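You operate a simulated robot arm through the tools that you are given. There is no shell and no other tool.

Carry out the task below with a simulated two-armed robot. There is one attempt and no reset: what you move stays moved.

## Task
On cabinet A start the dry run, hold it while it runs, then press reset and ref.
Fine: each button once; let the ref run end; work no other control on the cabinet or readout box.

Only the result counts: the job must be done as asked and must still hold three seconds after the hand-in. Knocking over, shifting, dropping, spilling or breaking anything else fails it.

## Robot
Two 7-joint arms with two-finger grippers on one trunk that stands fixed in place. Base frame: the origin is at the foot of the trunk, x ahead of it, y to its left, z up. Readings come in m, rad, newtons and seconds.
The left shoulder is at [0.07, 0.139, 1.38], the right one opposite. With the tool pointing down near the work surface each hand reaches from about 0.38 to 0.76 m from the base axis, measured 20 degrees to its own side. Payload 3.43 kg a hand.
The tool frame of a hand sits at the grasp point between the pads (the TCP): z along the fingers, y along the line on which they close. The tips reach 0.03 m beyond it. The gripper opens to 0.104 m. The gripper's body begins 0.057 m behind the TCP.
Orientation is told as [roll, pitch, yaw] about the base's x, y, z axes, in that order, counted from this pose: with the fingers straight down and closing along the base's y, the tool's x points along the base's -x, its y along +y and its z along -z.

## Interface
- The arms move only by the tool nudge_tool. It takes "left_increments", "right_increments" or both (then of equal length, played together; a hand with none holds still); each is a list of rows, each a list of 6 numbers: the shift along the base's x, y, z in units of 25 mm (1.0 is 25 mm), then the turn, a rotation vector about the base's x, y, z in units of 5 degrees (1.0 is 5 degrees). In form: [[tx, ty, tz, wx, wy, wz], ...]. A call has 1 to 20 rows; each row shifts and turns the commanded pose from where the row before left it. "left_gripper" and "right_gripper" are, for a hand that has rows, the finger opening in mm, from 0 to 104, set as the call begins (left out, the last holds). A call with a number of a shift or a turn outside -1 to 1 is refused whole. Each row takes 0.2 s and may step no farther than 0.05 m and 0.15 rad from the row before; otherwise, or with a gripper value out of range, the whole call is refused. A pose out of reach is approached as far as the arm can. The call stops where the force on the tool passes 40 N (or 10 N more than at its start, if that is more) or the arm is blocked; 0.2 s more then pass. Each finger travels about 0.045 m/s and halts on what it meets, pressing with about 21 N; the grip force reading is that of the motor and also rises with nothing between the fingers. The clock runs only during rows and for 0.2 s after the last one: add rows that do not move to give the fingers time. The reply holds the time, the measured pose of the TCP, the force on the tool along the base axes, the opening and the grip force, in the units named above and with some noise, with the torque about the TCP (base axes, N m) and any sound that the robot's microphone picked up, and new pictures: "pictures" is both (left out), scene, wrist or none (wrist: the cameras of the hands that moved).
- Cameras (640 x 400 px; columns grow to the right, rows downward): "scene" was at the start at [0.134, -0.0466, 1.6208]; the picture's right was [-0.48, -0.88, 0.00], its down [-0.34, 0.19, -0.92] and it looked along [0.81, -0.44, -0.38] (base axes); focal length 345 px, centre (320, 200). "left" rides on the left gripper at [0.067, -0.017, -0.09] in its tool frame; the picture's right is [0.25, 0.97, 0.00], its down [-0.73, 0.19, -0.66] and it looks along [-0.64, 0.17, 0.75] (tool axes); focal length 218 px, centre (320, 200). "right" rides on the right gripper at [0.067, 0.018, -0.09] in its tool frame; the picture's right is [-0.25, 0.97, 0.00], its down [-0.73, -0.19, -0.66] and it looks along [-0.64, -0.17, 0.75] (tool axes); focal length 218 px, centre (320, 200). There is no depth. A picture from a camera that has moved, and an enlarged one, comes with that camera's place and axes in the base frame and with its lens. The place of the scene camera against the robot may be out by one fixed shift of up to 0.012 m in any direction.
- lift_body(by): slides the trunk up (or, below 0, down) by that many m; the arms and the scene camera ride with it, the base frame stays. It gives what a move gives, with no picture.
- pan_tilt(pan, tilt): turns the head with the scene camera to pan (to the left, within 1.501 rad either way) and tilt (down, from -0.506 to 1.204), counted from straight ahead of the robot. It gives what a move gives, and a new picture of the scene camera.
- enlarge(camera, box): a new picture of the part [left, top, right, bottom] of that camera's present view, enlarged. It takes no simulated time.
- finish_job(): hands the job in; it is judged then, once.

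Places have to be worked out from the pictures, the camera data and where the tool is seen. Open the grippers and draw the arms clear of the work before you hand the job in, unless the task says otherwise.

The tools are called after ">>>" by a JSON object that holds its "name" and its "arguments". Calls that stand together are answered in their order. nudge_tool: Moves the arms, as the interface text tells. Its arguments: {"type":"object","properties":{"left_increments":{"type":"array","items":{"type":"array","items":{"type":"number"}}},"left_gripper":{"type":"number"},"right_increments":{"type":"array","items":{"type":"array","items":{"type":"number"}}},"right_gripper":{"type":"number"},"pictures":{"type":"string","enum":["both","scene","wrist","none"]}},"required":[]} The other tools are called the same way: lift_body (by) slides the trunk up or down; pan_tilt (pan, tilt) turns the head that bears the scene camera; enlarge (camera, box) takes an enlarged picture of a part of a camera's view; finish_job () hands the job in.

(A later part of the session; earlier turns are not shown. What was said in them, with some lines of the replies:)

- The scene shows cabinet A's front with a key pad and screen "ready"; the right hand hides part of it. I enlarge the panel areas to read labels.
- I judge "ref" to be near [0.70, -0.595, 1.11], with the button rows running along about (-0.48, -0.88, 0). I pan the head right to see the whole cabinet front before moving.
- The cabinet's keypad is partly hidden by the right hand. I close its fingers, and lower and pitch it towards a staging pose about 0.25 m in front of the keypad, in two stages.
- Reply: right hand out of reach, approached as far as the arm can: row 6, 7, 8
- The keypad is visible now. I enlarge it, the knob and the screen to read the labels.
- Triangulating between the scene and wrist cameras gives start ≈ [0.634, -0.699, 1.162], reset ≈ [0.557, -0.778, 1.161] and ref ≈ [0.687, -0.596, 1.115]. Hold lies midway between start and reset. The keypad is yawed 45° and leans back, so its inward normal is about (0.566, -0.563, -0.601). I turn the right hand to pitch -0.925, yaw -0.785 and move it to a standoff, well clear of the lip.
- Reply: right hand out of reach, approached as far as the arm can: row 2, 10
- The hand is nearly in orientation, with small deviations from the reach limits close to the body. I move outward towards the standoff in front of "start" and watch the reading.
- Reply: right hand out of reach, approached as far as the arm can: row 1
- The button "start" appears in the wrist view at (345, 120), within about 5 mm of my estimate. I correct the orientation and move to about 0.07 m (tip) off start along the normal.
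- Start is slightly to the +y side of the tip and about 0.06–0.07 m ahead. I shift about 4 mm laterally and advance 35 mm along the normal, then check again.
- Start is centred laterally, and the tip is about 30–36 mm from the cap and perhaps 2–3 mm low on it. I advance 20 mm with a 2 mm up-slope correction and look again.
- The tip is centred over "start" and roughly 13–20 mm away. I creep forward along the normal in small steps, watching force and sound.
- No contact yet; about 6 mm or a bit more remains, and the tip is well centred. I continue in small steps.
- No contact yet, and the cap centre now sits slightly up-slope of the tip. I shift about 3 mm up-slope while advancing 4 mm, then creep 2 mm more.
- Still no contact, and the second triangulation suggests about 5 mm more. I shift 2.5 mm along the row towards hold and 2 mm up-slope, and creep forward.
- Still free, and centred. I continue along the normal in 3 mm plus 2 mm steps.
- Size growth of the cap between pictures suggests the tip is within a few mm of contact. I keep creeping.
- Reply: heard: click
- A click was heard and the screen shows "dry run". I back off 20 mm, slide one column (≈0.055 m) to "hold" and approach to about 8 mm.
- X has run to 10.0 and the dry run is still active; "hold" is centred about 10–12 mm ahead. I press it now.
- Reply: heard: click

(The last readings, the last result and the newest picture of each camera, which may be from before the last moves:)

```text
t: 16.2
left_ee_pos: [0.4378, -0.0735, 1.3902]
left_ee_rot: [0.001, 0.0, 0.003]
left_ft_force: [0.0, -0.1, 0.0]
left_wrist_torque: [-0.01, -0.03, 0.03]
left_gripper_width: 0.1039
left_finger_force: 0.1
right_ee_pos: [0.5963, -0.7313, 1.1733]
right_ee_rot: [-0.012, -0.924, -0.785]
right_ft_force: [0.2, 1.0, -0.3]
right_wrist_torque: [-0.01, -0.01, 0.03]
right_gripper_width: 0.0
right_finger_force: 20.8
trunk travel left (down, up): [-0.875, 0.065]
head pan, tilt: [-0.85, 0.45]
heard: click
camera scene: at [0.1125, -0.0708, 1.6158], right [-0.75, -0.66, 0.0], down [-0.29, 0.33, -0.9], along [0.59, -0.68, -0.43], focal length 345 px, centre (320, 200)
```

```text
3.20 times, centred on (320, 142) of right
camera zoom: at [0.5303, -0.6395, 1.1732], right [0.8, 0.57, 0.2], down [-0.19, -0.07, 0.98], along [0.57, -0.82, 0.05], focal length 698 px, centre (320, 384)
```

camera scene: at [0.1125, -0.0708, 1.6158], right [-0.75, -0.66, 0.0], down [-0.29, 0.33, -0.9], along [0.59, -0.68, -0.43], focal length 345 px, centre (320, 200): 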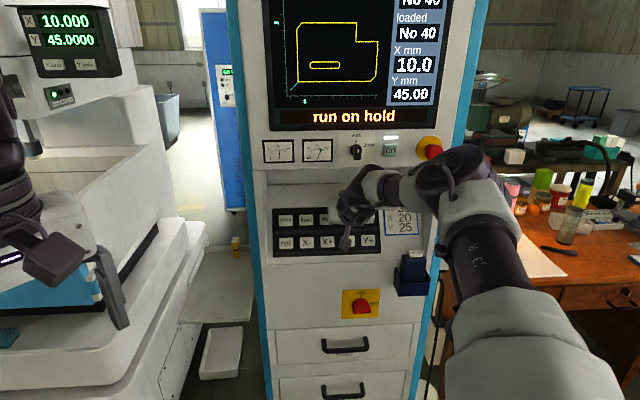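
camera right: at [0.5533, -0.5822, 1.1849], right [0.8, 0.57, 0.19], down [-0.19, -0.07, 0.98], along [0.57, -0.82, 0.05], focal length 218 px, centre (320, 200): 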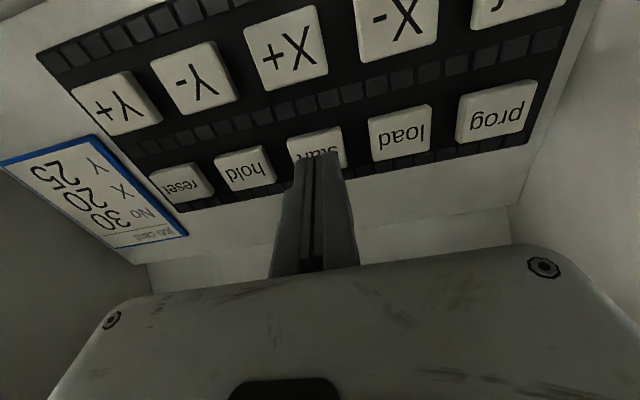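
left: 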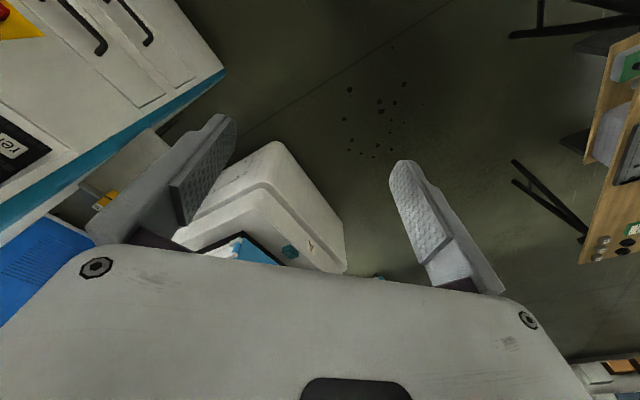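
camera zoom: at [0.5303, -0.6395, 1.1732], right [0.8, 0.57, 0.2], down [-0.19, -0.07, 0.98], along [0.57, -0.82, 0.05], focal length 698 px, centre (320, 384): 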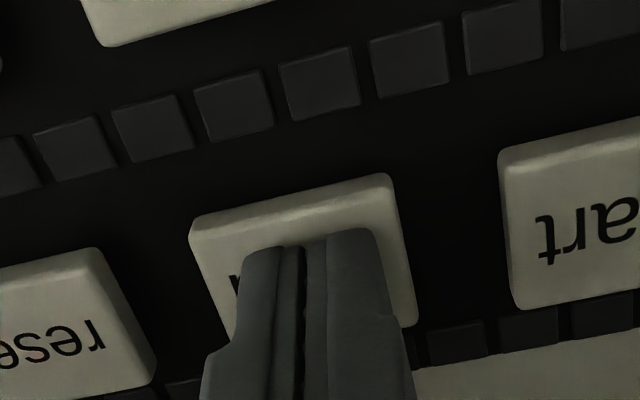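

"run on hold" is shown after a click. I back off 20 mm and slide one column to "reset", stopping short of it.

>>> {"name": "nudge_tool", "arguments": {"right_increments": [[-0.453, 0.45, 0.48, 0, 0, 0], [-0.785, -0.785, 0, 0, 0, 0], [-0.785, -0.785, 0, 0, 0, 0], [0.2, -0.2, -0.216, 0, 0, 0], [0, 0, 0, 0, 0, 0]], "pictures": "scene"}}

>>> {"name": "enlarge", "arguments": {"camera": "right", "box": [220, 80, 420, 205]}}

```text
t: 17.4
left_ee_pos: [0.439, -0.073, 1.3912]
left_ee_rot: [-0.001, 0.001, 0.001]
left_ft_force: [0.6, -0.2, -0.5]
left_wrist_torque: [-0.01, -0.02, -0.02]
left_gripper_width: 0.1041
left_finger_force: 0.0
right_ee_pos: [0.552, -0.7665, 1.1791]
right_ee_rot: [-0.012, -0.923, -0.784]
right_ft_force: [-0.3, 0.7, -0.3]
right_wrist_torque: [0.02, 0.02, -0.02]
right_gripper_width: 0.0
right_finger_force: 21.3
trunk travel left (down, up): [-0.875, 0.065]
head pan, tilt: [-0.85, 0.45]
camera scene: at [0.1138, -0.0705, 1.6157], right [-0.75, -0.66, 0.0], down [-0.29, 0.33, -0.9], along [0.59, -0.68, -0.44], focal length 345 px, centre (320, 200)
```

scene: 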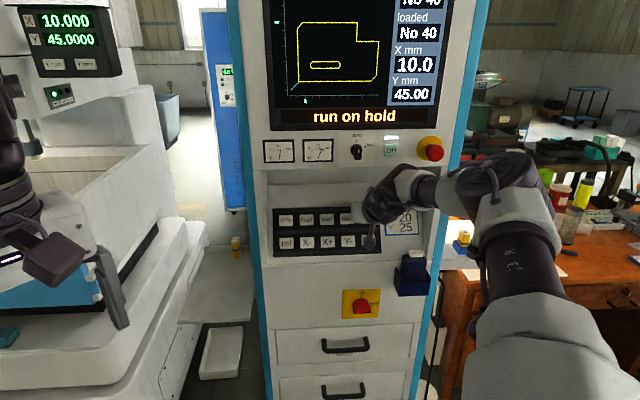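

```text
3.20 times, centred on (320, 142) of right
camera zoom: at [0.4856, -0.6734, 1.1791], right [0.8, 0.57, 0.19], down [-0.19, -0.07, 0.98], along [0.57, -0.82, 0.05], focal length 698 px, centre (320, 384)
```

zoom: 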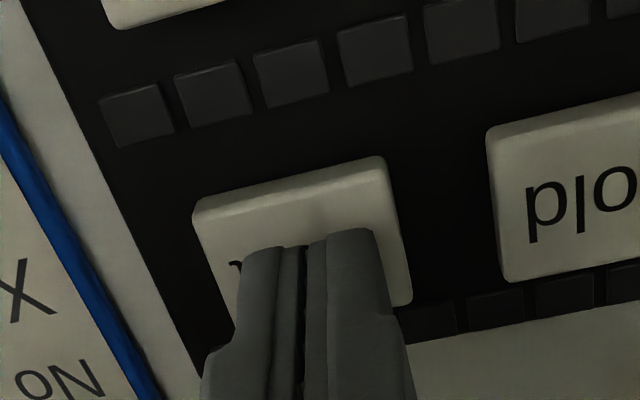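

"reset" is under the tip, centred, at the same spacing as before. I press it with the same stroke.

>>> {"name": "nudge_tool", "arguments": {"right_increments": [[0.17, -0.19, -0.192, 0, 0, 0], [0.068, -0.068, -0.072, 0, 0, 0], [0.034, -0.034, -0.036, 0, 0, 0]], "pictures": "scene"}}

>>> {"name": "enlarge", "arguments": {"camera": "right", "box": [220, 80, 420, 205]}}

```text
t: 18.2
left_ee_pos: [0.4378, -0.0738, 1.3917]
left_ee_rot: [0.0, 0.0, 0.002]
left_ft_force: [0.4, 0.1, -0.2]
left_wrist_torque: [-0.01, 0.0, 0.0]
left_gripper_width: 0.1041
left_finger_force: 0.2
right_ee_pos: [0.5577, -0.7726, 1.1722]
right_ee_rot: [-0.012, -0.923, -0.786]
right_ft_force: [-0.9, 1.8, 0.4]
right_wrist_torque: [0.0, -0.04, 0.04]
right_gripper_width: 0.0
right_finger_force: 34.8
trunk travel left (down, up): [-0.875, 0.065]
head pan, tilt: [-0.85, 0.45]
heard: click
camera scene: at [0.1126, -0.0704, 1.6158], right [-0.75, -0.66, 0.0], down [-0.29, 0.33, -0.9], along [0.59, -0.68, -0.43], focal length 345 px, centre (320, 200)
```

scene: 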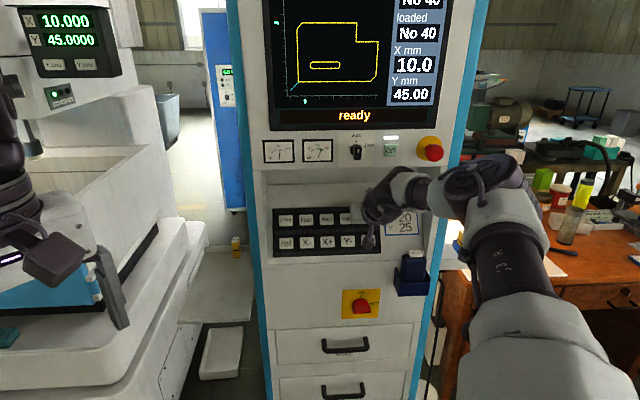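

```text
3.20 times, centred on (320, 142) of right
camera zoom: at [0.4916, -0.6802, 1.1724], right [0.8, 0.57, 0.19], down [-0.19, -0.07, 0.98], along [0.57, -0.82, 0.05], focal length 698 px, centre (320, 384)
```

zoom: 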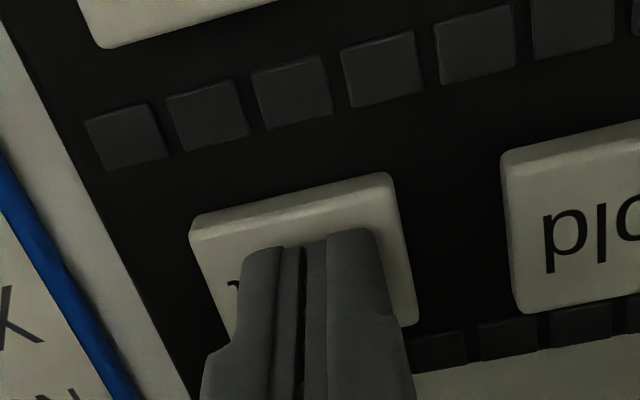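

Screen shows "ready" after the reset click. I back off 50 mm along the normal and travel left and down to a standoff about 50 mm in front of "ref".

>>> {"name": "nudge_tool", "arguments": {"right_increments": [[-0.566, 0.563, 0.6, 0, 0, 0], [-0.566, 0.563, 0.6, 0, 0, 0], [0.655, 0.925, -0.1, 0, 0, 0], [0.655, 0.925, -0.1, 0, 0, 0], [0.655, 0.925, -0.25, 0, 0, 0], [0.655, 0.925, -0.25, 0, 0, 0], [0.655, 0.925, -0.25, 0, 0, 0], [0.655, 0.925, -0.25, 0, 0, 0], [0.655, 0.925, -0.3, 0, 0, 0], [0.655, 0.925, -0.3, 0, 0, 0], [0, 0, 0, 0, 0, 0]], "pictures": "both"}}

>>> {"name": "enlarge", "arguments": {"camera": "right", "box": [220, 80, 420, 205]}}

```text
t: 20.6
left_ee_pos: [0.438, -0.0745, 1.3915]
left_ee_rot: [-0.001, 0.003, 0.001]
left_ft_force: [0.5, 0.2, -0.8]
left_wrist_torque: [0.02, 0.0, 0.01]
left_gripper_width: 0.1041
left_finger_force: 0.1
right_ee_pos: [0.6618, -0.5602, 1.1552]
right_ee_rot: [-0.012, -0.923, -0.786]
right_ft_force: [-0.3, -0.3, 0.6]
right_wrist_torque: [0.01, -0.03, 0.04]
right_gripper_width: 0.0
right_finger_force: 34.7
trunk travel left (down, up): [-0.875, 0.065]
head pan, tilt: [-0.85, 0.45]
camera scene: at [0.113, -0.0716, 1.6157], right [-0.75, -0.66, 0.0], down [-0.29, 0.33, -0.9], along [0.59, -0.68, -0.44], focal length 345 px, centre (320, 200)
camera right: at [0.5954, -0.4686, 1.1559], right [0.8, 0.57, 0.19], down [-0.19, -0.07, 0.98], along [0.57, -0.82, 0.05], focal length 218 px, centre (320, 200)
```

scene: 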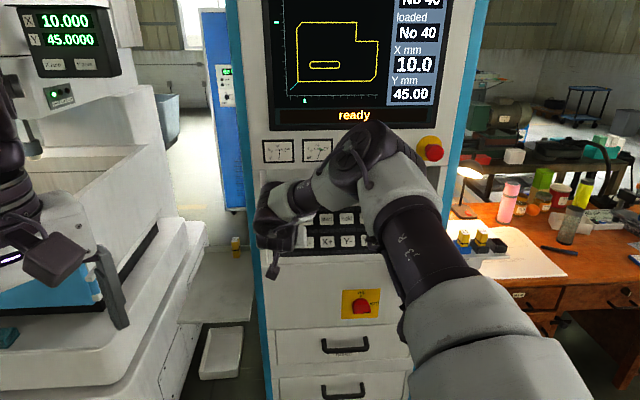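
right: 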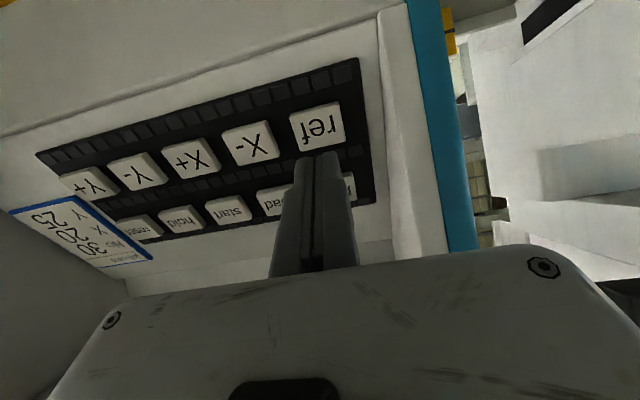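

```text
3.20 times, centred on (320, 142) of right
camera zoom: at [0.5954, -0.4686, 1.1559], right [0.8, 0.57, 0.19], down [-0.19, -0.07, 0.98], along [0.57, -0.82, 0.05], focal length 698 px, centre (320, 384)
```

zoom: 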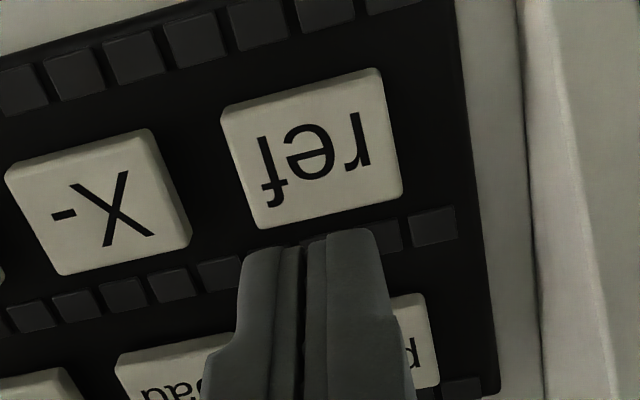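

"ref" is centred ahead of the tip, about 45–50 mm away. I advance 30 mm along the normal and recheck.

>>> {"name": "nudge_tool", "arguments": {"right_increments": [[0.34, -0.338, -0.36, 0, 0, 0], [0.34, -0.338, -0.36, 0, 0, 0], [0, 0, 0, 0, 0, 0]], "pictures": "wrist"}}

>>> {"name": "enlarge", "arguments": {"camera": "right", "box": [220, 80, 420, 205]}}

```text
t: 21.4
left_ee_pos: [0.4366, -0.0757, 1.3918]
left_ee_rot: [0.001, -0.001, 0.0]
left_ft_force: [-0.5, 0.7, 0.7]
left_wrist_torque: [0.01, 0.0, 0.01]
left_gripper_width: 0.104
left_finger_force: 0.2
right_ee_pos: [0.6647, -0.5772, 1.1536]
right_ee_rot: [-0.012, -0.924, -0.785]
right_ft_force: [0.2, -1.4, -0.3]
right_wrist_torque: [0.0, -0.02, 0.03]
right_gripper_width: 0.0001
right_finger_force: 34.9
right hand out of reach, approached as far as the arm can: row 1, 2
trunk travel left (down, up): [-0.875, 0.065]
head pan, tilt: [-0.85, 0.45]
camera right: at [0.5989, -0.4868, 1.1534], right [0.8, 0.57, 0.2], down [-0.19, -0.07, 0.98], along [0.57, -0.82, 0.05], focal length 218 px, centre (320, 200)
```

right: 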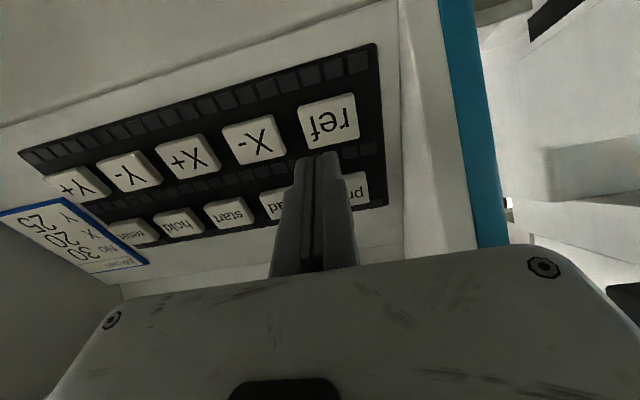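

```text
3.20 times, centred on (320, 142) of right
camera zoom: at [0.5989, -0.4868, 1.1534], right [0.8, 0.57, 0.2], down [-0.19, -0.07, 0.98], along [0.57, -0.82, 0.05], focal length 698 px, centre (320, 384)
```

zoom: 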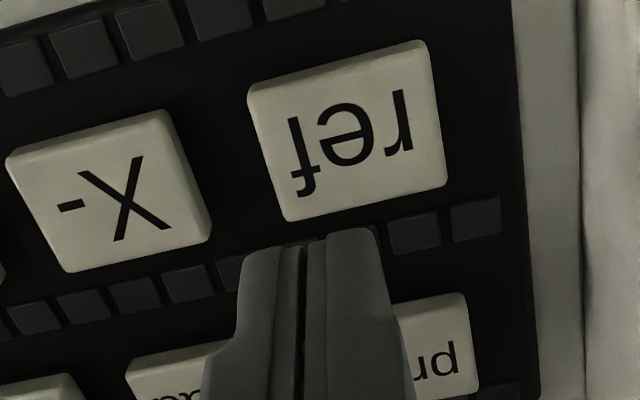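

The arm hits a reach limit for "ref" in this orientation: it got only part of the way and made no contact. I ease back slightly and turn the tool 15° in yaw towards the arm's own direction and a touch steeper, then look again.

>>> {"name": "nudge_tool", "arguments": {"right_increments": [[-0.4, 0.5, 0.2, 0, 0, 0], [0.0, 0, 0, 0.52, 0.52, 0], [0.1, -0.06, -0.05, 0, 0, 1], [0.1, -0.06, -0.05, 0, 0, 1], [0, 0, 0, 0, 0, 1], [0, 0, 0, 0, 0, 0]], "pictures": "both"}}

>>> {"name": "enlarge", "arguments": {"camera": "right", "box": [220, 80, 420, 205]}}

```text
t: 22.8
left_ee_pos: [0.4379, -0.0735, 1.3905]
left_ee_rot: [-0.001, 0.001, 0.003]
left_ft_force: [0.7, -0.3, -0.3]
left_wrist_torque: [0.01, -0.02, -0.03]
left_gripper_width: 0.1039
left_finger_force: 0.0
right_ee_pos: [0.6617, -0.5683, 1.1546]
right_ee_rot: [-0.014, -0.859, -0.521]
right_ft_force: [1.2, -0.7, -0.7]
right_wrist_torque: [-0.01, 0.0, 0.01]
right_gripper_width: 0.0
right_finger_force: 34.8
trunk travel left (down, up): [-0.875, 0.065]
head pan, tilt: [-0.85, 0.45]
camera scene: at [0.1139, -0.0709, 1.6157], right [-0.75, -0.66, 0.0], down [-0.29, 0.33, -0.9], along [0.59, -0.68, -0.44], focal length 345 px, centre (320, 200)
camera right: at [0.5731, -0.4963, 1.1626], right [0.63, 0.75, 0.18], down [-0.11, -0.15, 0.98], along [0.77, -0.64, -0.01], focal length 218 px, centre (320, 200)
```

scene: 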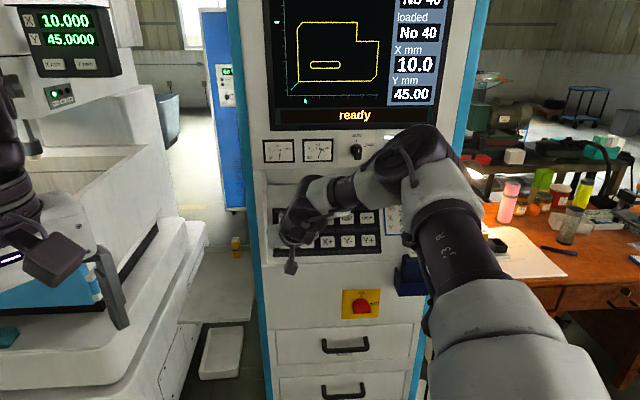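
right: 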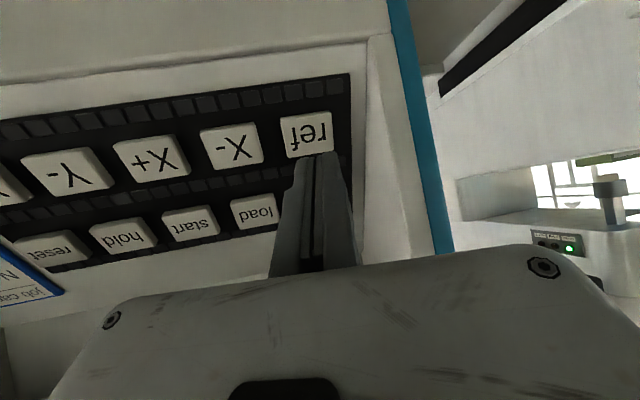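

```text
3.20 times, centred on (320, 142) of right
camera zoom: at [0.5731, -0.4963, 1.1626], right [0.63, 0.75, 0.18], down [-0.11, -0.15, 0.98], along [0.77, -0.64, -0.01], focal length 698 px, centre (320, 384)
```

zoom: 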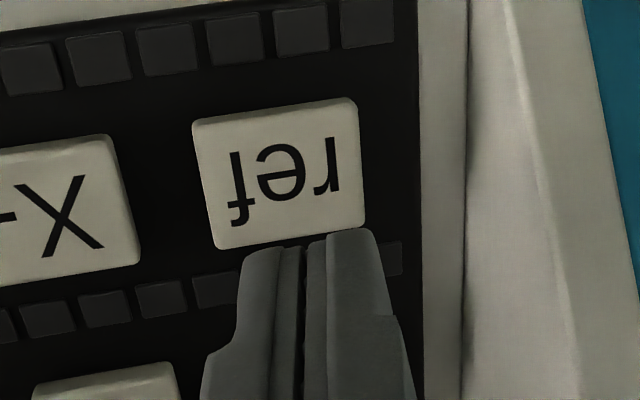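

Orientation reached and the image matches my "ref" estimate within about 3 mm. I advance 30 mm along the panel normal.

>>> {"name": "nudge_tool", "arguments": {"right_increments": [[0.32, -0.34, -0.36, 0, 0, 0], [0.32, -0.34, -0.36, 0, 0, 0], [0, 0, 0, 0, 0, 0]], "pictures": "wrist"}}

>>> {"name": "enlarge", "arguments": {"camera": "right", "box": [220, 80, 420, 205]}}

```text
t: 23.6
left_ee_pos: [0.4387, -0.0753, 1.3919]
left_ee_rot: [0.0, 0.003, 0.003]
left_ft_force: [-0.3, 0.4, 0.0]
left_wrist_torque: [0.02, -0.02, -0.01]
left_gripper_width: 0.104
left_finger_force: 0.1
right_ee_pos: [0.6766, -0.5842, 1.1384]
right_ee_rot: [-0.013, -0.859, -0.523]
right_ft_force: [-0.3, -1.1, -0.6]
right_wrist_torque: [-0.03, 0.03, -0.02]
right_gripper_width: 0.0002
right_finger_force: 34.9
trunk travel left (down, up): [-0.875, 0.065]
head pan, tilt: [-0.85, 0.45]
camera right: at [0.5888, -0.5126, 1.1458], right [0.63, 0.75, 0.18], down [-0.11, -0.15, 0.98], along [0.77, -0.64, -0.01], focal length 218 px, centre (320, 200)
```

right: 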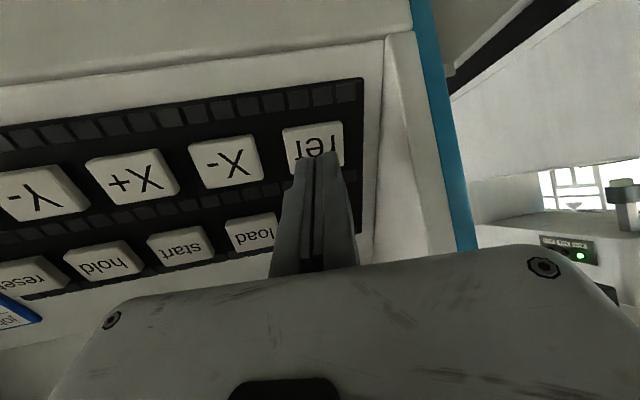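

```text
3.20 times, centred on (320, 142) of right
camera zoom: at [0.5888, -0.5126, 1.1458], right [0.63, 0.75, 0.18], down [-0.11, -0.15, 0.98], along [0.77, -0.64, -0.01], focal length 698 px, centre (320, 384)
```

zoom: 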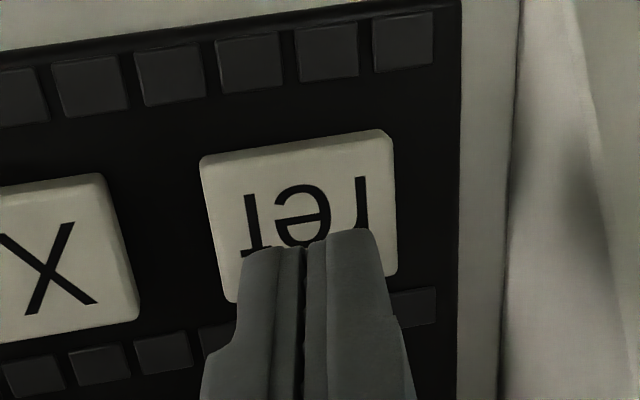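

No reach limit now; about 12–15 mm remains and the cap is centred. I creep on in small steps.

>>> {"name": "nudge_tool", "arguments": {"right_increments": [[0.181, -0.18, -0.192, 0, 0, 0], [0.068, -0.068, -0.072, 0, 0, 0], [0, 0, 0, 0, 0, 0]], "pictures": "scene"}}

>>> {"name": "enlarge", "arguments": {"camera": "right", "box": [220, 80, 420, 205]}}

```text
t: 24.4
left_ee_pos: [0.4373, -0.0754, 1.3921]
left_ee_rot: [0.001, -0.001, 0.0]
left_ft_force: [0.0, -0.4, 0.6]
left_wrist_torque: [-0.01, 0.0, -0.01]
left_gripper_width: 0.1041
left_finger_force: 0.1
right_ee_pos: [0.6781, -0.5892, 1.1355]
right_ee_rot: [-0.009, -0.858, -0.526]
right_ft_force: [-0.5, -0.9, 0.1]
right_wrist_torque: [-0.04, 0.02, 0.02]
right_gripper_width: 0.0
right_finger_force: 34.9
right hand out of reach, approached as far as the arm can: row 1
trunk travel left (down, up): [-0.875, 0.065]
head pan, tilt: [-0.85, 0.45]
camera scene: at [0.1126, -0.072, 1.6157], right [-0.75, -0.66, 0.0], down [-0.29, 0.33, -0.9], along [0.59, -0.68, -0.44], focal length 345 px, centre (320, 200)
```

scene: 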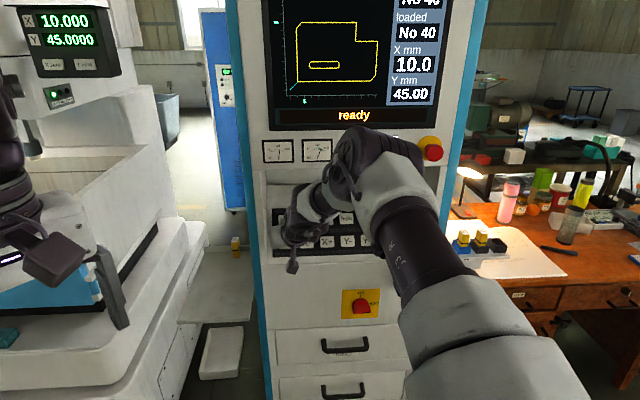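

```text
3.20 times, centred on (320, 142) of right
camera zoom: at [0.5898, -0.5175, 1.144], right [0.63, 0.75, 0.18], down [-0.11, -0.15, 0.98], along [0.77, -0.64, -0.01], focal length 698 px, centre (320, 384)
```

zoom: 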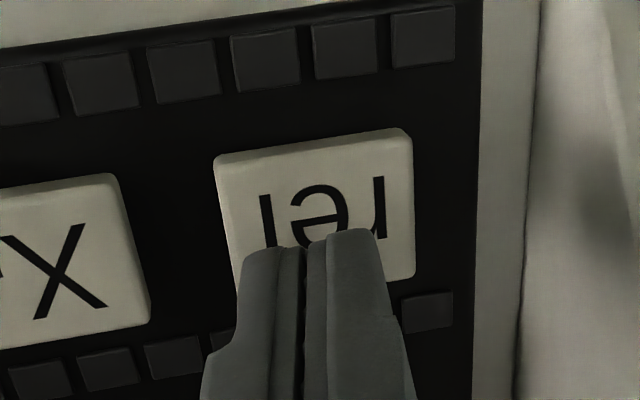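

The arm again meets a limit, this time because the target is low relative to the shoulder (the upper row worked). I back off 60 mm, raise the hand about 80 mm in front of the cabinet, then lower the trunk 80 mm so that the shoulder sits lower.

>>> {"name": "nudge_tool", "arguments": {"right_increments": [[-0.5, 0.5, 0.5, 0, 0, 0], [-0.5, 0.5, 0.5, 0, 0, 0], [-0.5, 0.5, 0.5, 0, 0, 0], [0, 0, 0.8, 0, 0, 0], [0, 0, 0.8, 0, 0, 0], [0, 0, 0.8, 0, 0, 0], [0, 0, 0.8, 0, 0, 0], [0, 0, 0, 0, 0, 0]], "pictures": "both"}}

```text
t: 26.2
left_ee_pos: [0.4374, -0.0738, 1.3914]
left_ee_rot: [-0.002, 0.0, 0.001]
left_ft_force: [-0.2, -0.7, -0.3]
left_wrist_torque: [0.0, 0.0, 0.0]
left_gripper_width: 0.104
left_finger_force: 0.2
right_ee_pos: [0.6432, -0.5531, 1.2516]
right_ee_rot: [-0.011, -0.858, -0.523]
right_ft_force: [0.2, -0.6, 0.4]
right_wrist_torque: [0.01, 0.0, 0.02]
right_gripper_width: 0.0002
right_finger_force: 34.6
trunk travel left (down, up): [-0.875, 0.065]
head pan, tilt: [-0.85, 0.45]
camera scene: at [0.1136, -0.0712, 1.6157], right [-0.75, -0.66, 0.0], down [-0.29, 0.33, -0.9], along [0.59, -0.68, -0.44], focal length 345 px, centre (320, 200)
camera right: at [0.555, -0.4806, 1.2587], right [0.63, 0.75, 0.18], down [-0.11, -0.15, 0.98], along [0.77, -0.64, -0.01], focal length 218 px, centre (320, 200)
```

scene: 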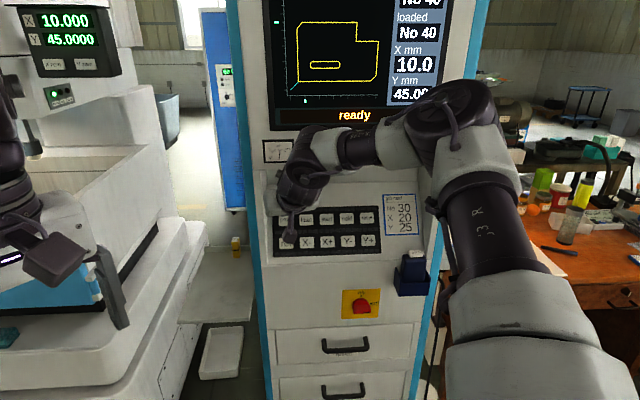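
right: 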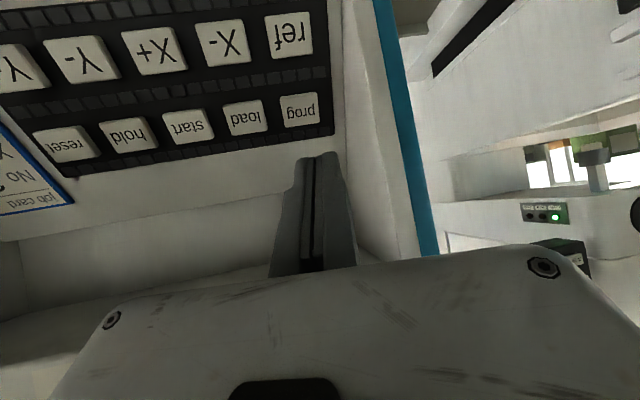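

Clear view with the hand outside the recess. The elbow is well in front of the cabinet face, so I lower the trunk 80 mm.

>>> {"name": "lift_body", "arguments": {"by": -0.08}}

```text
t: 27.4
left_ee_pos: [0.4384, -0.0747, 1.3118]
left_ee_rot: [0.0, 0.0, 0.002]
left_ft_force: [1.1, 0.1, 0.3]
left_wrist_torque: [-0.02, -0.02, 0.04]
left_gripper_width: 0.1039
left_finger_force: 0.0
right_ee_pos: [0.6425, -0.5528, 1.1718]
right_ee_rot: [-0.011, -0.857, -0.523]
right_ft_force: [0.0, -0.4, 0.7]
right_wrist_torque: [0.0, 0.03, -0.05]
right_gripper_width: 0.0
right_finger_force: 34.4
trunk travel left (down, up): [-0.795, 0.145]
head pan, tilt: [-0.85, 0.45]
```

Trunk is down; the hand is about 70 mm short of "ref" along the normal. I advance 45 mm and recheck.

>>> {"name": "nudge_tool", "arguments": {"right_increments": [[0.53, -0.51, -0.534, 0, 0, 0], [0.53, -0.51, -0.534, 0, 0, 0], [0, 0, 0, 0, 0, 0]], "pictures": "both"}}

>>> {"name": "enlarge", "arguments": {"camera": "right", "box": [220, 80, 420, 205]}}

```text
t: 28.2
left_ee_pos: [0.437, -0.0744, 1.3124]
left_ee_rot: [-0.001, 0.001, 0.002]
left_ft_force: [-0.2, -0.1, 0.3]
left_wrist_torque: [-0.01, 0.01, 0.0]
left_gripper_width: 0.1041
left_finger_force: 0.1
right_ee_pos: [0.6687, -0.5775, 1.1456]
right_ee_rot: [-0.012, -0.859, -0.523]
right_ft_force: [0.4, -0.5, 0.7]
right_wrist_torque: [-0.03, -0.01, 0.0]
right_gripper_width: 0.0
right_finger_force: 35.1
trunk travel left (down, up): [-0.795, 0.145]
head pan, tilt: [-0.85, 0.45]
camera scene: at [0.1125, -0.0706, 1.5358], right [-0.75, -0.66, 0.0], down [-0.29, 0.33, -0.9], along [0.59, -0.68, -0.43], focal length 345 px, centre (320, 200)
camera right: at [0.58, -0.5053, 1.1518], right [0.63, 0.75, 0.18], down [-0.11, -0.15, 0.98], along [0.77, -0.64, -0.01], focal length 218 px, centre (320, 200)
```

scene: 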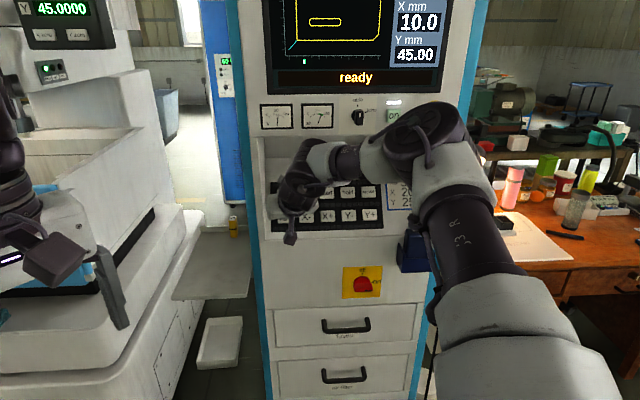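
right: 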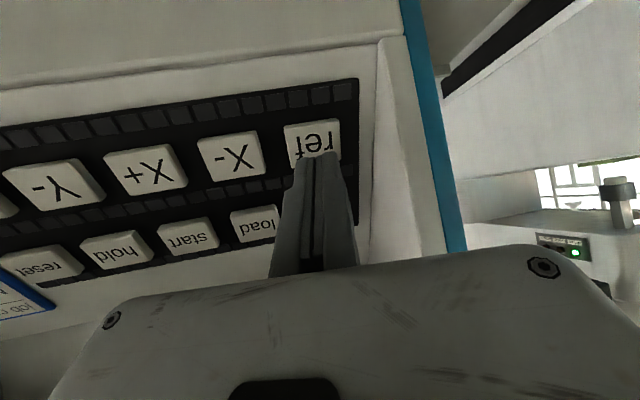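

```text
3.20 times, centred on (320, 142) of right
camera zoom: at [0.58, -0.5053, 1.1518], right [0.63, 0.75, 0.18], down [-0.11, -0.15, 0.98], along [0.77, -0.64, -0.01], focal length 698 px, centre (320, 384)
```

zoom: 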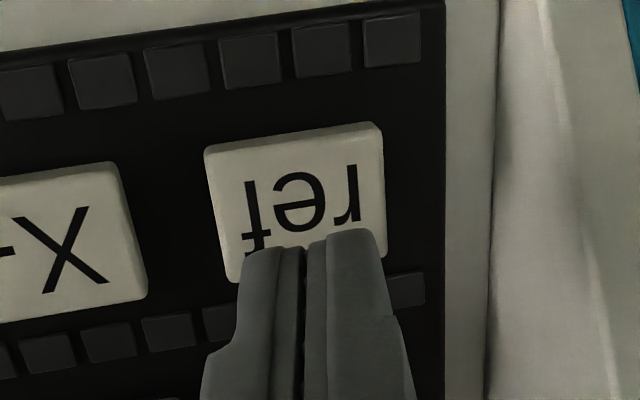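

No reach warning; about 25–28 mm remains. I advance 15 mm more.

>>> {"name": "nudge_tool", "arguments": {"right_increments": [[0.18, -0.17, -0.18, 0, 0, 0], [0.18, -0.17, -0.18, 0, 0, 0], [0, 0, 0, 0, 0, 0]], "pictures": "wrist"}}

>>> {"name": "enlarge", "arguments": {"camera": "right", "box": [220, 80, 420, 205]}}

```text
t: 29.0
left_ee_pos: [0.4384, -0.0735, 1.3107]
left_ee_rot: [0.0, 0.002, 0.0]
left_ft_force: [-0.1, 0.0, -0.6]
left_wrist_torque: [0.03, 0.01, 0.01]
left_gripper_width: 0.1041
left_finger_force: 0.2
right_ee_pos: [0.6778, -0.5863, 1.1341]
right_ee_rot: [-0.013, -0.858, -0.522]
right_ft_force: [1.4, 0.0, 0.4]
right_wrist_torque: [0.02, 0.0, 0.01]
right_gripper_width: 0.0
right_finger_force: 34.7
trunk travel left (down, up): [-0.795, 0.145]
head pan, tilt: [-0.85, 0.45]
camera right: at [0.5894, -0.5138, 1.1426], right [0.63, 0.75, 0.18], down [-0.11, -0.15, 0.98], along [0.77, -0.64, -0.01], focal length 218 px, centre (320, 200)
```

right: 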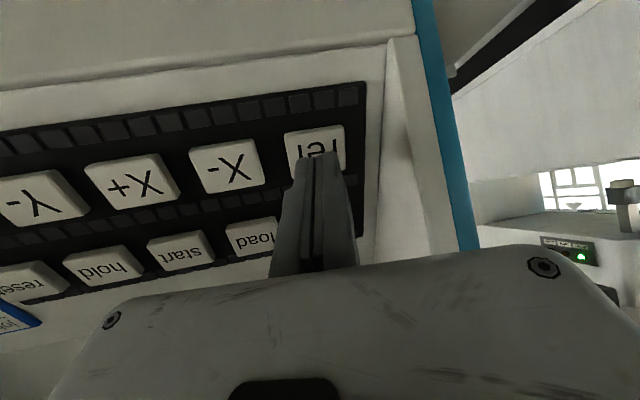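

```text
3.20 times, centred on (320, 142) of right
camera zoom: at [0.5894, -0.5138, 1.1426], right [0.63, 0.75, 0.18], down [-0.11, -0.15, 0.98], along [0.77, -0.64, -0.01], focal length 698 px, centre (320, 384)
```

zoom: 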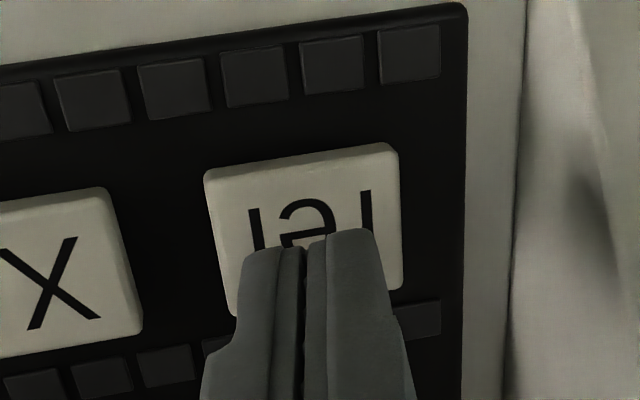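

About 11 mm remains by estimate, centred on the cap. I creep 6 mm plus 3 mm.

>>> {"name": "nudge_tool", "arguments": {"right_increments": [[0.136, -0.135, -0.144, 0, 0, 0], [0.068, -0.068, -0.072, 0, 0, 0], [0, 0, 0, 0, 0, 0]], "pictures": "scene"}}

>>> {"name": "enlarge", "arguments": {"camera": "right", "box": [220, 80, 420, 205]}}

```text
t: 29.8
left_ee_pos: [0.4379, -0.0748, 1.3117]
left_ee_rot: [0.001, 0.001, 0.0]
left_ft_force: [-1.0, 0.0, -0.6]
left_wrist_torque: [-0.01, -0.01, 0.02]
left_gripper_width: 0.1043
left_finger_force: 0.0
right_ee_pos: [0.6825, -0.5909, 1.1307]
right_ee_rot: [-0.013, -0.857, -0.524]
right_ft_force: [0.1, 0.6, 0.0]
right_wrist_torque: [0.01, -0.01, 0.02]
right_gripper_width: 0.0
right_finger_force: 34.5
trunk travel left (down, up): [-0.795, 0.145]
head pan, tilt: [-0.85, 0.45]
camera scene: at [0.1134, -0.071, 1.5357], right [-0.75, -0.66, 0.0], down [-0.29, 0.33, -0.9], along [0.59, -0.68, -0.44], focal length 345 px, centre (320, 200)
```

scene: 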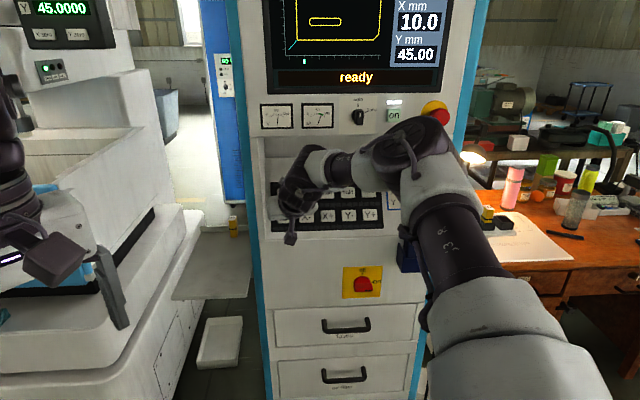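

```text
3.20 times, centred on (320, 142) of right
camera zoom: at [0.5951, -0.5198, 1.1376], right [0.63, 0.75, 0.18], down [-0.11, -0.15, 0.98], along [0.77, -0.64, -0.01], focal length 698 px, centre (320, 384)
```

zoom: 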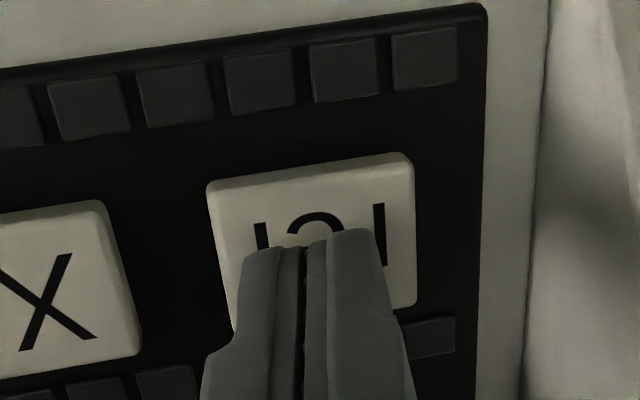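

Not yet in contact; I continue with 3 mm and 1.5 mm steps.

>>> {"name": "nudge_tool", "arguments": {"right_increments": [[0.068, -0.068, -0.072, 0, 0, 0], [0.034, -0.034, -0.036, 0, 0, 0], [0, 0, 0, 0, 0, 0]], "pictures": "scene"}}

>>> {"name": "enlarge", "arguments": {"camera": "right", "box": [220, 80, 420, 205]}}

```text
t: 30.6
left_ee_pos: [0.4382, -0.0742, 1.3111]
left_ee_rot: [0.001, 0.001, 0.0]
left_ft_force: [0.5, -1.1, 0.0]
left_wrist_torque: [0.01, 0.03, 0.04]
left_gripper_width: 0.1041
left_finger_force: 0.0
right_ee_pos: [0.685, -0.5948, 1.1273]
right_ee_rot: [-0.012, -0.859, -0.522]
right_ft_force: [-0.8, 0.7, 0.2]
right_wrist_torque: [0.0, 0.0, 0.02]
right_gripper_width: 0.0
right_finger_force: 34.8
trunk travel left (down, up): [-0.795, 0.145]
head pan, tilt: [-0.85, 0.45]
heard: click
camera scene: at [0.1131, -0.0709, 1.5357], right [-0.75, -0.66, 0.0], down [-0.29, 0.33, -0.9], along [0.59, -0.68, -0.44], focal length 345 px, centre (320, 200)
```

scene: 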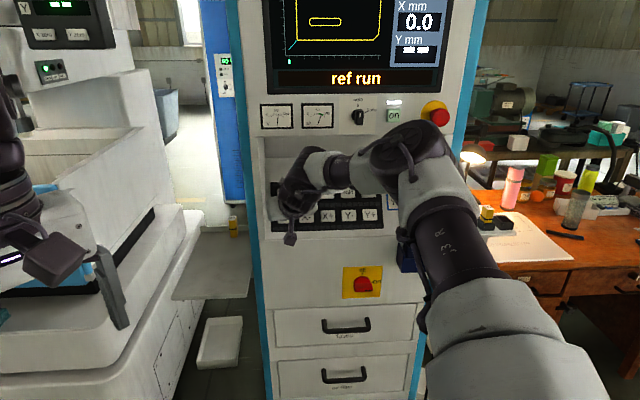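

```text
3.20 times, centred on (320, 142) of right
camera zoom: at [0.5981, -0.522, 1.1342], right [0.63, 0.75, 0.18], down [-0.11, -0.15, 0.98], along [0.77, -0.64, -0.01], focal length 698 px, centre (320, 384)
```

zoom: 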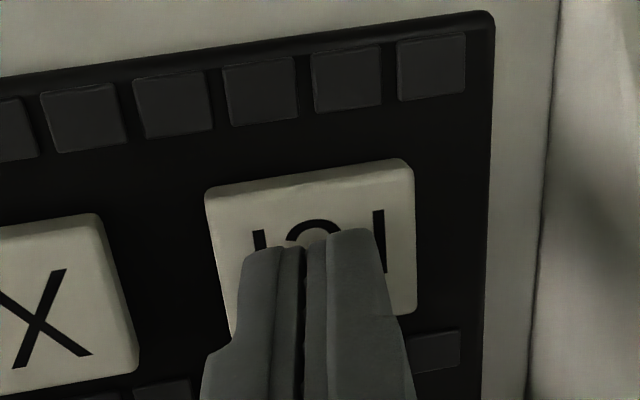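

The click sounded and the screen shows "ref run". I back the hand straight out along the normal, away from the cabinet, while the run finishes.

>>> {"name": "nudge_tool", "arguments": {"right_increments": [[-0.566, 0.563, 0.6, 0, 0, 0], [-0.566, 0.563, 0.6, 0, 0, 0], [-0.566, 0.563, 0.6, 0, 0, 0], [-0.566, 0.563, 0.6, 0, 0, 0], [-0.8, 0.3, 0.3, 0, 0, 0], [-0.8, 0, 0.2, 0, 0, 0], [-0.8, 0, 0.2, 0, 0, 0], [-0.8, 0, 0.2, 0, 0, 0], [0, 0, 0, 0, 0, 0], [0, 0, 0, 0, 0, 0], [0, 0, 0, 0, 0, 0]], "pictures": "both"}}

>>> {"name": "pan_tilt", "arguments": {"pan": -0.7, "tilt": 0.3}}

```text
t: 33.0
left_ee_pos: [0.438, -0.0751, 1.3113]
left_ee_rot: [0.001, 0.003, 0.002]
left_ft_force: [0.2, 0.7, -0.6]
left_wrist_torque: [0.0, 0.01, -0.01]
left_gripper_width: 0.104
left_finger_force: 0.1
right_ee_pos: [0.5494, -0.5295, 1.21]
right_ee_rot: [-0.013, -0.858, -0.524]
right_ft_force: [-0.4, 0.5, 0.9]
right_wrist_torque: [0.01, 0.02, -0.02]
right_gripper_width: 0.0001
right_finger_force: 34.5
trunk travel left (down, up): [-0.795, 0.145]
head pan, tilt: [-0.85, 0.45]
camera scene: at [0.1129, -0.0711, 1.5357], right [-0.75, -0.66, 0.0], down [-0.29, 0.33, -0.9], along [0.59, -0.68, -0.44], focal length 345 px, centre (320, 200)
camera right: at [0.4619, -0.4577, 1.2176], right [0.63, 0.75, 0.18], down [-0.11, -0.15, 0.98], along [0.77, -0.64, -0.01], focal length 218 px, centre (320, 200)
```

scene: 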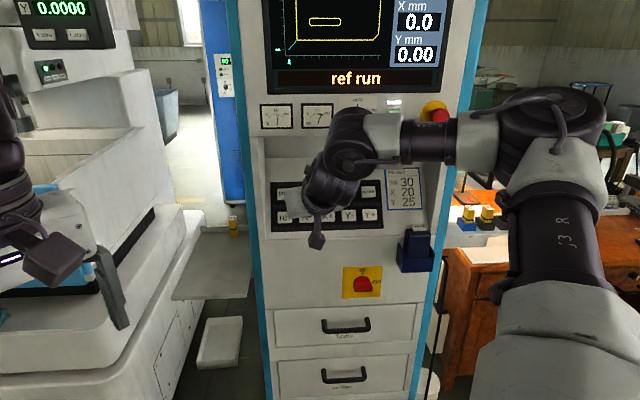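
right: 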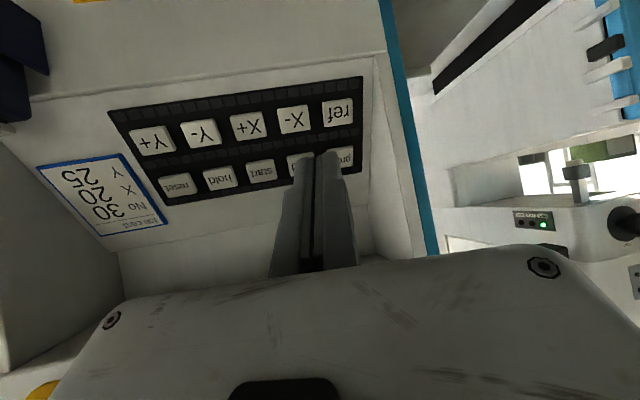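

```text
t: 33.7
left_ee_pos: [0.4383, -0.0746, 1.3117]
left_ee_rot: [0.0, 0.003, 0.001]
left_ft_force: [-0.5, 0.4, 0.0]
left_wrist_torque: [0.0, 0.02, 0.0]
left_gripper_width: 0.1041
left_finger_force: 0.0
right_ee_pos: [0.5488, -0.53, 1.2102]
right_ee_rot: [-0.012, -0.859, -0.524]
right_ft_force: [0.1, 0.2, -0.5]
right_wrist_torque: [0.0, -0.01, -0.01]
right_gripper_width: 0.0002
right_finger_force: 34.9
trunk travel left (down, up): [-0.795, 0.145]
head pan, tilt: [-0.7, 0.3]
camera scene: at [0.124, -0.0622, 1.5496], right [-0.64, -0.76, 0.0], down [-0.23, 0.19, -0.96], along [0.73, -0.62, -0.3], focal length 345 px, centre (320, 200)
```

scene: 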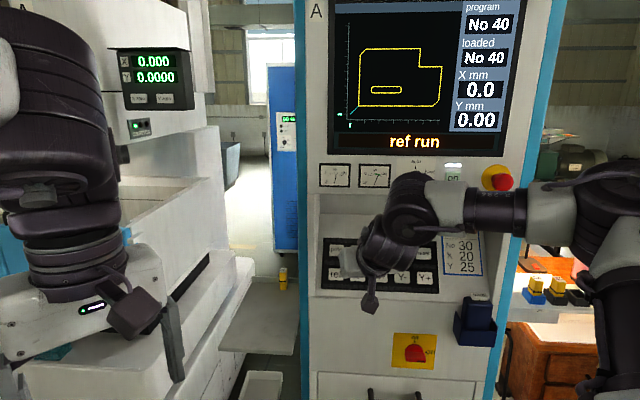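

Still "ref run" with axes at 0. I draw the hand farther back, open the gripper and wait for the run to end.

>>> {"name": "nudge_tool", "arguments": {"right_increments": [[-0.8, 0.2, 0.2, 0, 0, 0], [-0.8, 0.2, 0.2, 0, 0, 0], [-0.8, 0.2, 0.2, 0, 0, 0], [0, 0, 0, 0, 0, 0], [0, 0, 0, 0, 0, 0], [0, 0, 0, 0, 0, 0], [0, 0, 0, 0, 0, 0], [0, 0, 0, 0, 0, 0], [0, 0, 0, 0, 0, 0], [0, 0, 0, 0, 0, 0], [0, 0, 0, 0, 0, 0], [0, 0, 0, 0, 0, 0], [0, 0, 0, 0, 0, 0], [0, 0, 0, 0, 0, 0], [0, 0, 0, 0, 0, 0]], "right_gripper": 104, "pictures": "scene"}}

```text
t: 36.9
left_ee_pos: [0.4385, -0.0749, 1.3108]
left_ee_rot: [0.001, 0.003, 0.002]
left_ft_force: [-0.3, 0.4, 0.6]
left_wrist_torque: [-0.04, 0.02, 0.01]
left_gripper_width: 0.1038
left_finger_force: 0.1
right_ee_pos: [0.4899, -0.5161, 1.2247]
right_ee_rot: [-0.013, -0.858, -0.525]
right_ft_force: [-0.4, 0.1, -0.8]
right_wrist_torque: [-0.03, -0.04, -0.01]
right_gripper_width: 0.1042
right_finger_force: 0.1
trunk travel left (down, up): [-0.795, 0.145]
head pan, tilt: [-0.7, 0.3]
camera scene: at [0.1242, -0.0623, 1.5496], right [-0.64, -0.77, 0.0], down [-0.23, 0.19, -0.96], along [0.73, -0.62, -0.3], focal length 345 px, centre (320, 200)
```

scene: 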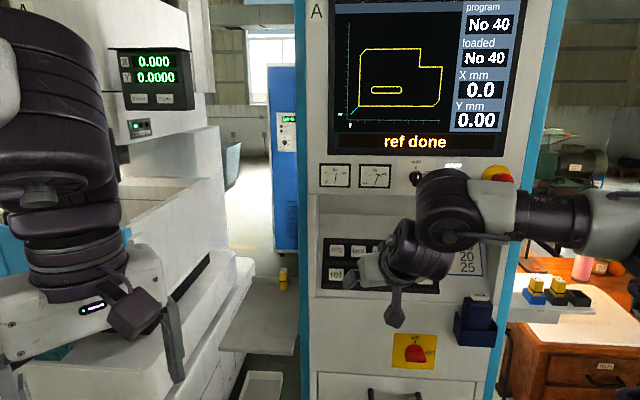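

The screen shows "ref done" with X and Y at zero. I draw the right hand a little farther from the cabinet before handing in.

>>> {"name": "nudge_tool", "arguments": {"right_increments": [[-0.7, 0.2, 0.3, 0, 0, 0], [-0.7, 0.2, 0.3, 0, 0, 0], [-0.7, 0.2, 0.3, 0, 0, 0], [-0.7, 0.2, 0.3, 0, 0, 0], [0, 0, 0, 0, 0, 0]], "pictures": "scene"}}

```text
t: 38.1
left_ee_pos: [0.4394, -0.0744, 1.3119]
left_ee_rot: [-0.001, 0.002, 0.001]
left_ft_force: [0.4, 0.2, 0.3]
left_wrist_torque: [0.01, 0.0, 0.03]
left_gripper_width: 0.104
left_finger_force: 0.1
right_ee_pos: [0.4198, -0.4959, 1.2546]
right_ee_rot: [-0.013, -0.86, -0.525]
right_ft_force: [0.4, 0.6, -0.2]
right_wrist_torque: [-0.01, 0.0, -0.03]
right_gripper_width: 0.1043
right_finger_force: 0.0
trunk travel left (down, up): [-0.795, 0.145]
head pan, tilt: [-0.7, 0.3]
camera scene: at [0.1244, -0.0623, 1.5496], right [-0.64, -0.77, 0.0], down [-0.23, 0.19, -0.96], along [0.73, -0.62, -0.3], focal length 345 px, centre (320, 200)
```

scene: 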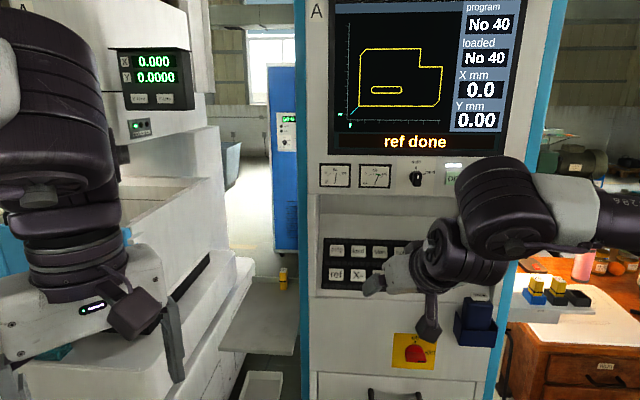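

The reference run has ended ("ref done", X 0.0, Y 0.00), each of the four buttons was pressed once, and the hands are clear and open. I hand the job in.

>>> {"name": "finish_job", "arguments": {}}

```text
The job is handed in.
```

The job on cabinet A is done and handed in. I pressed start, hold, reset and ref once each, in that order.

| Button | Screen after the press |
|---|---|
| start | "dry run" |
| hold | "run on hold", with X at 10.0 and Y at 45.00 |
| reset | "ready" |
| ref | "ref run", then "ref done" with X and Y at zero |

I touched no other control on the cabinet or the readout box. To reach ref I lowered the trunk by 80 mm, and it is still down. Both grippers are open, and the right hand is drawn back from the cabinet. No contact with anything else showed in the force readings or pictures.
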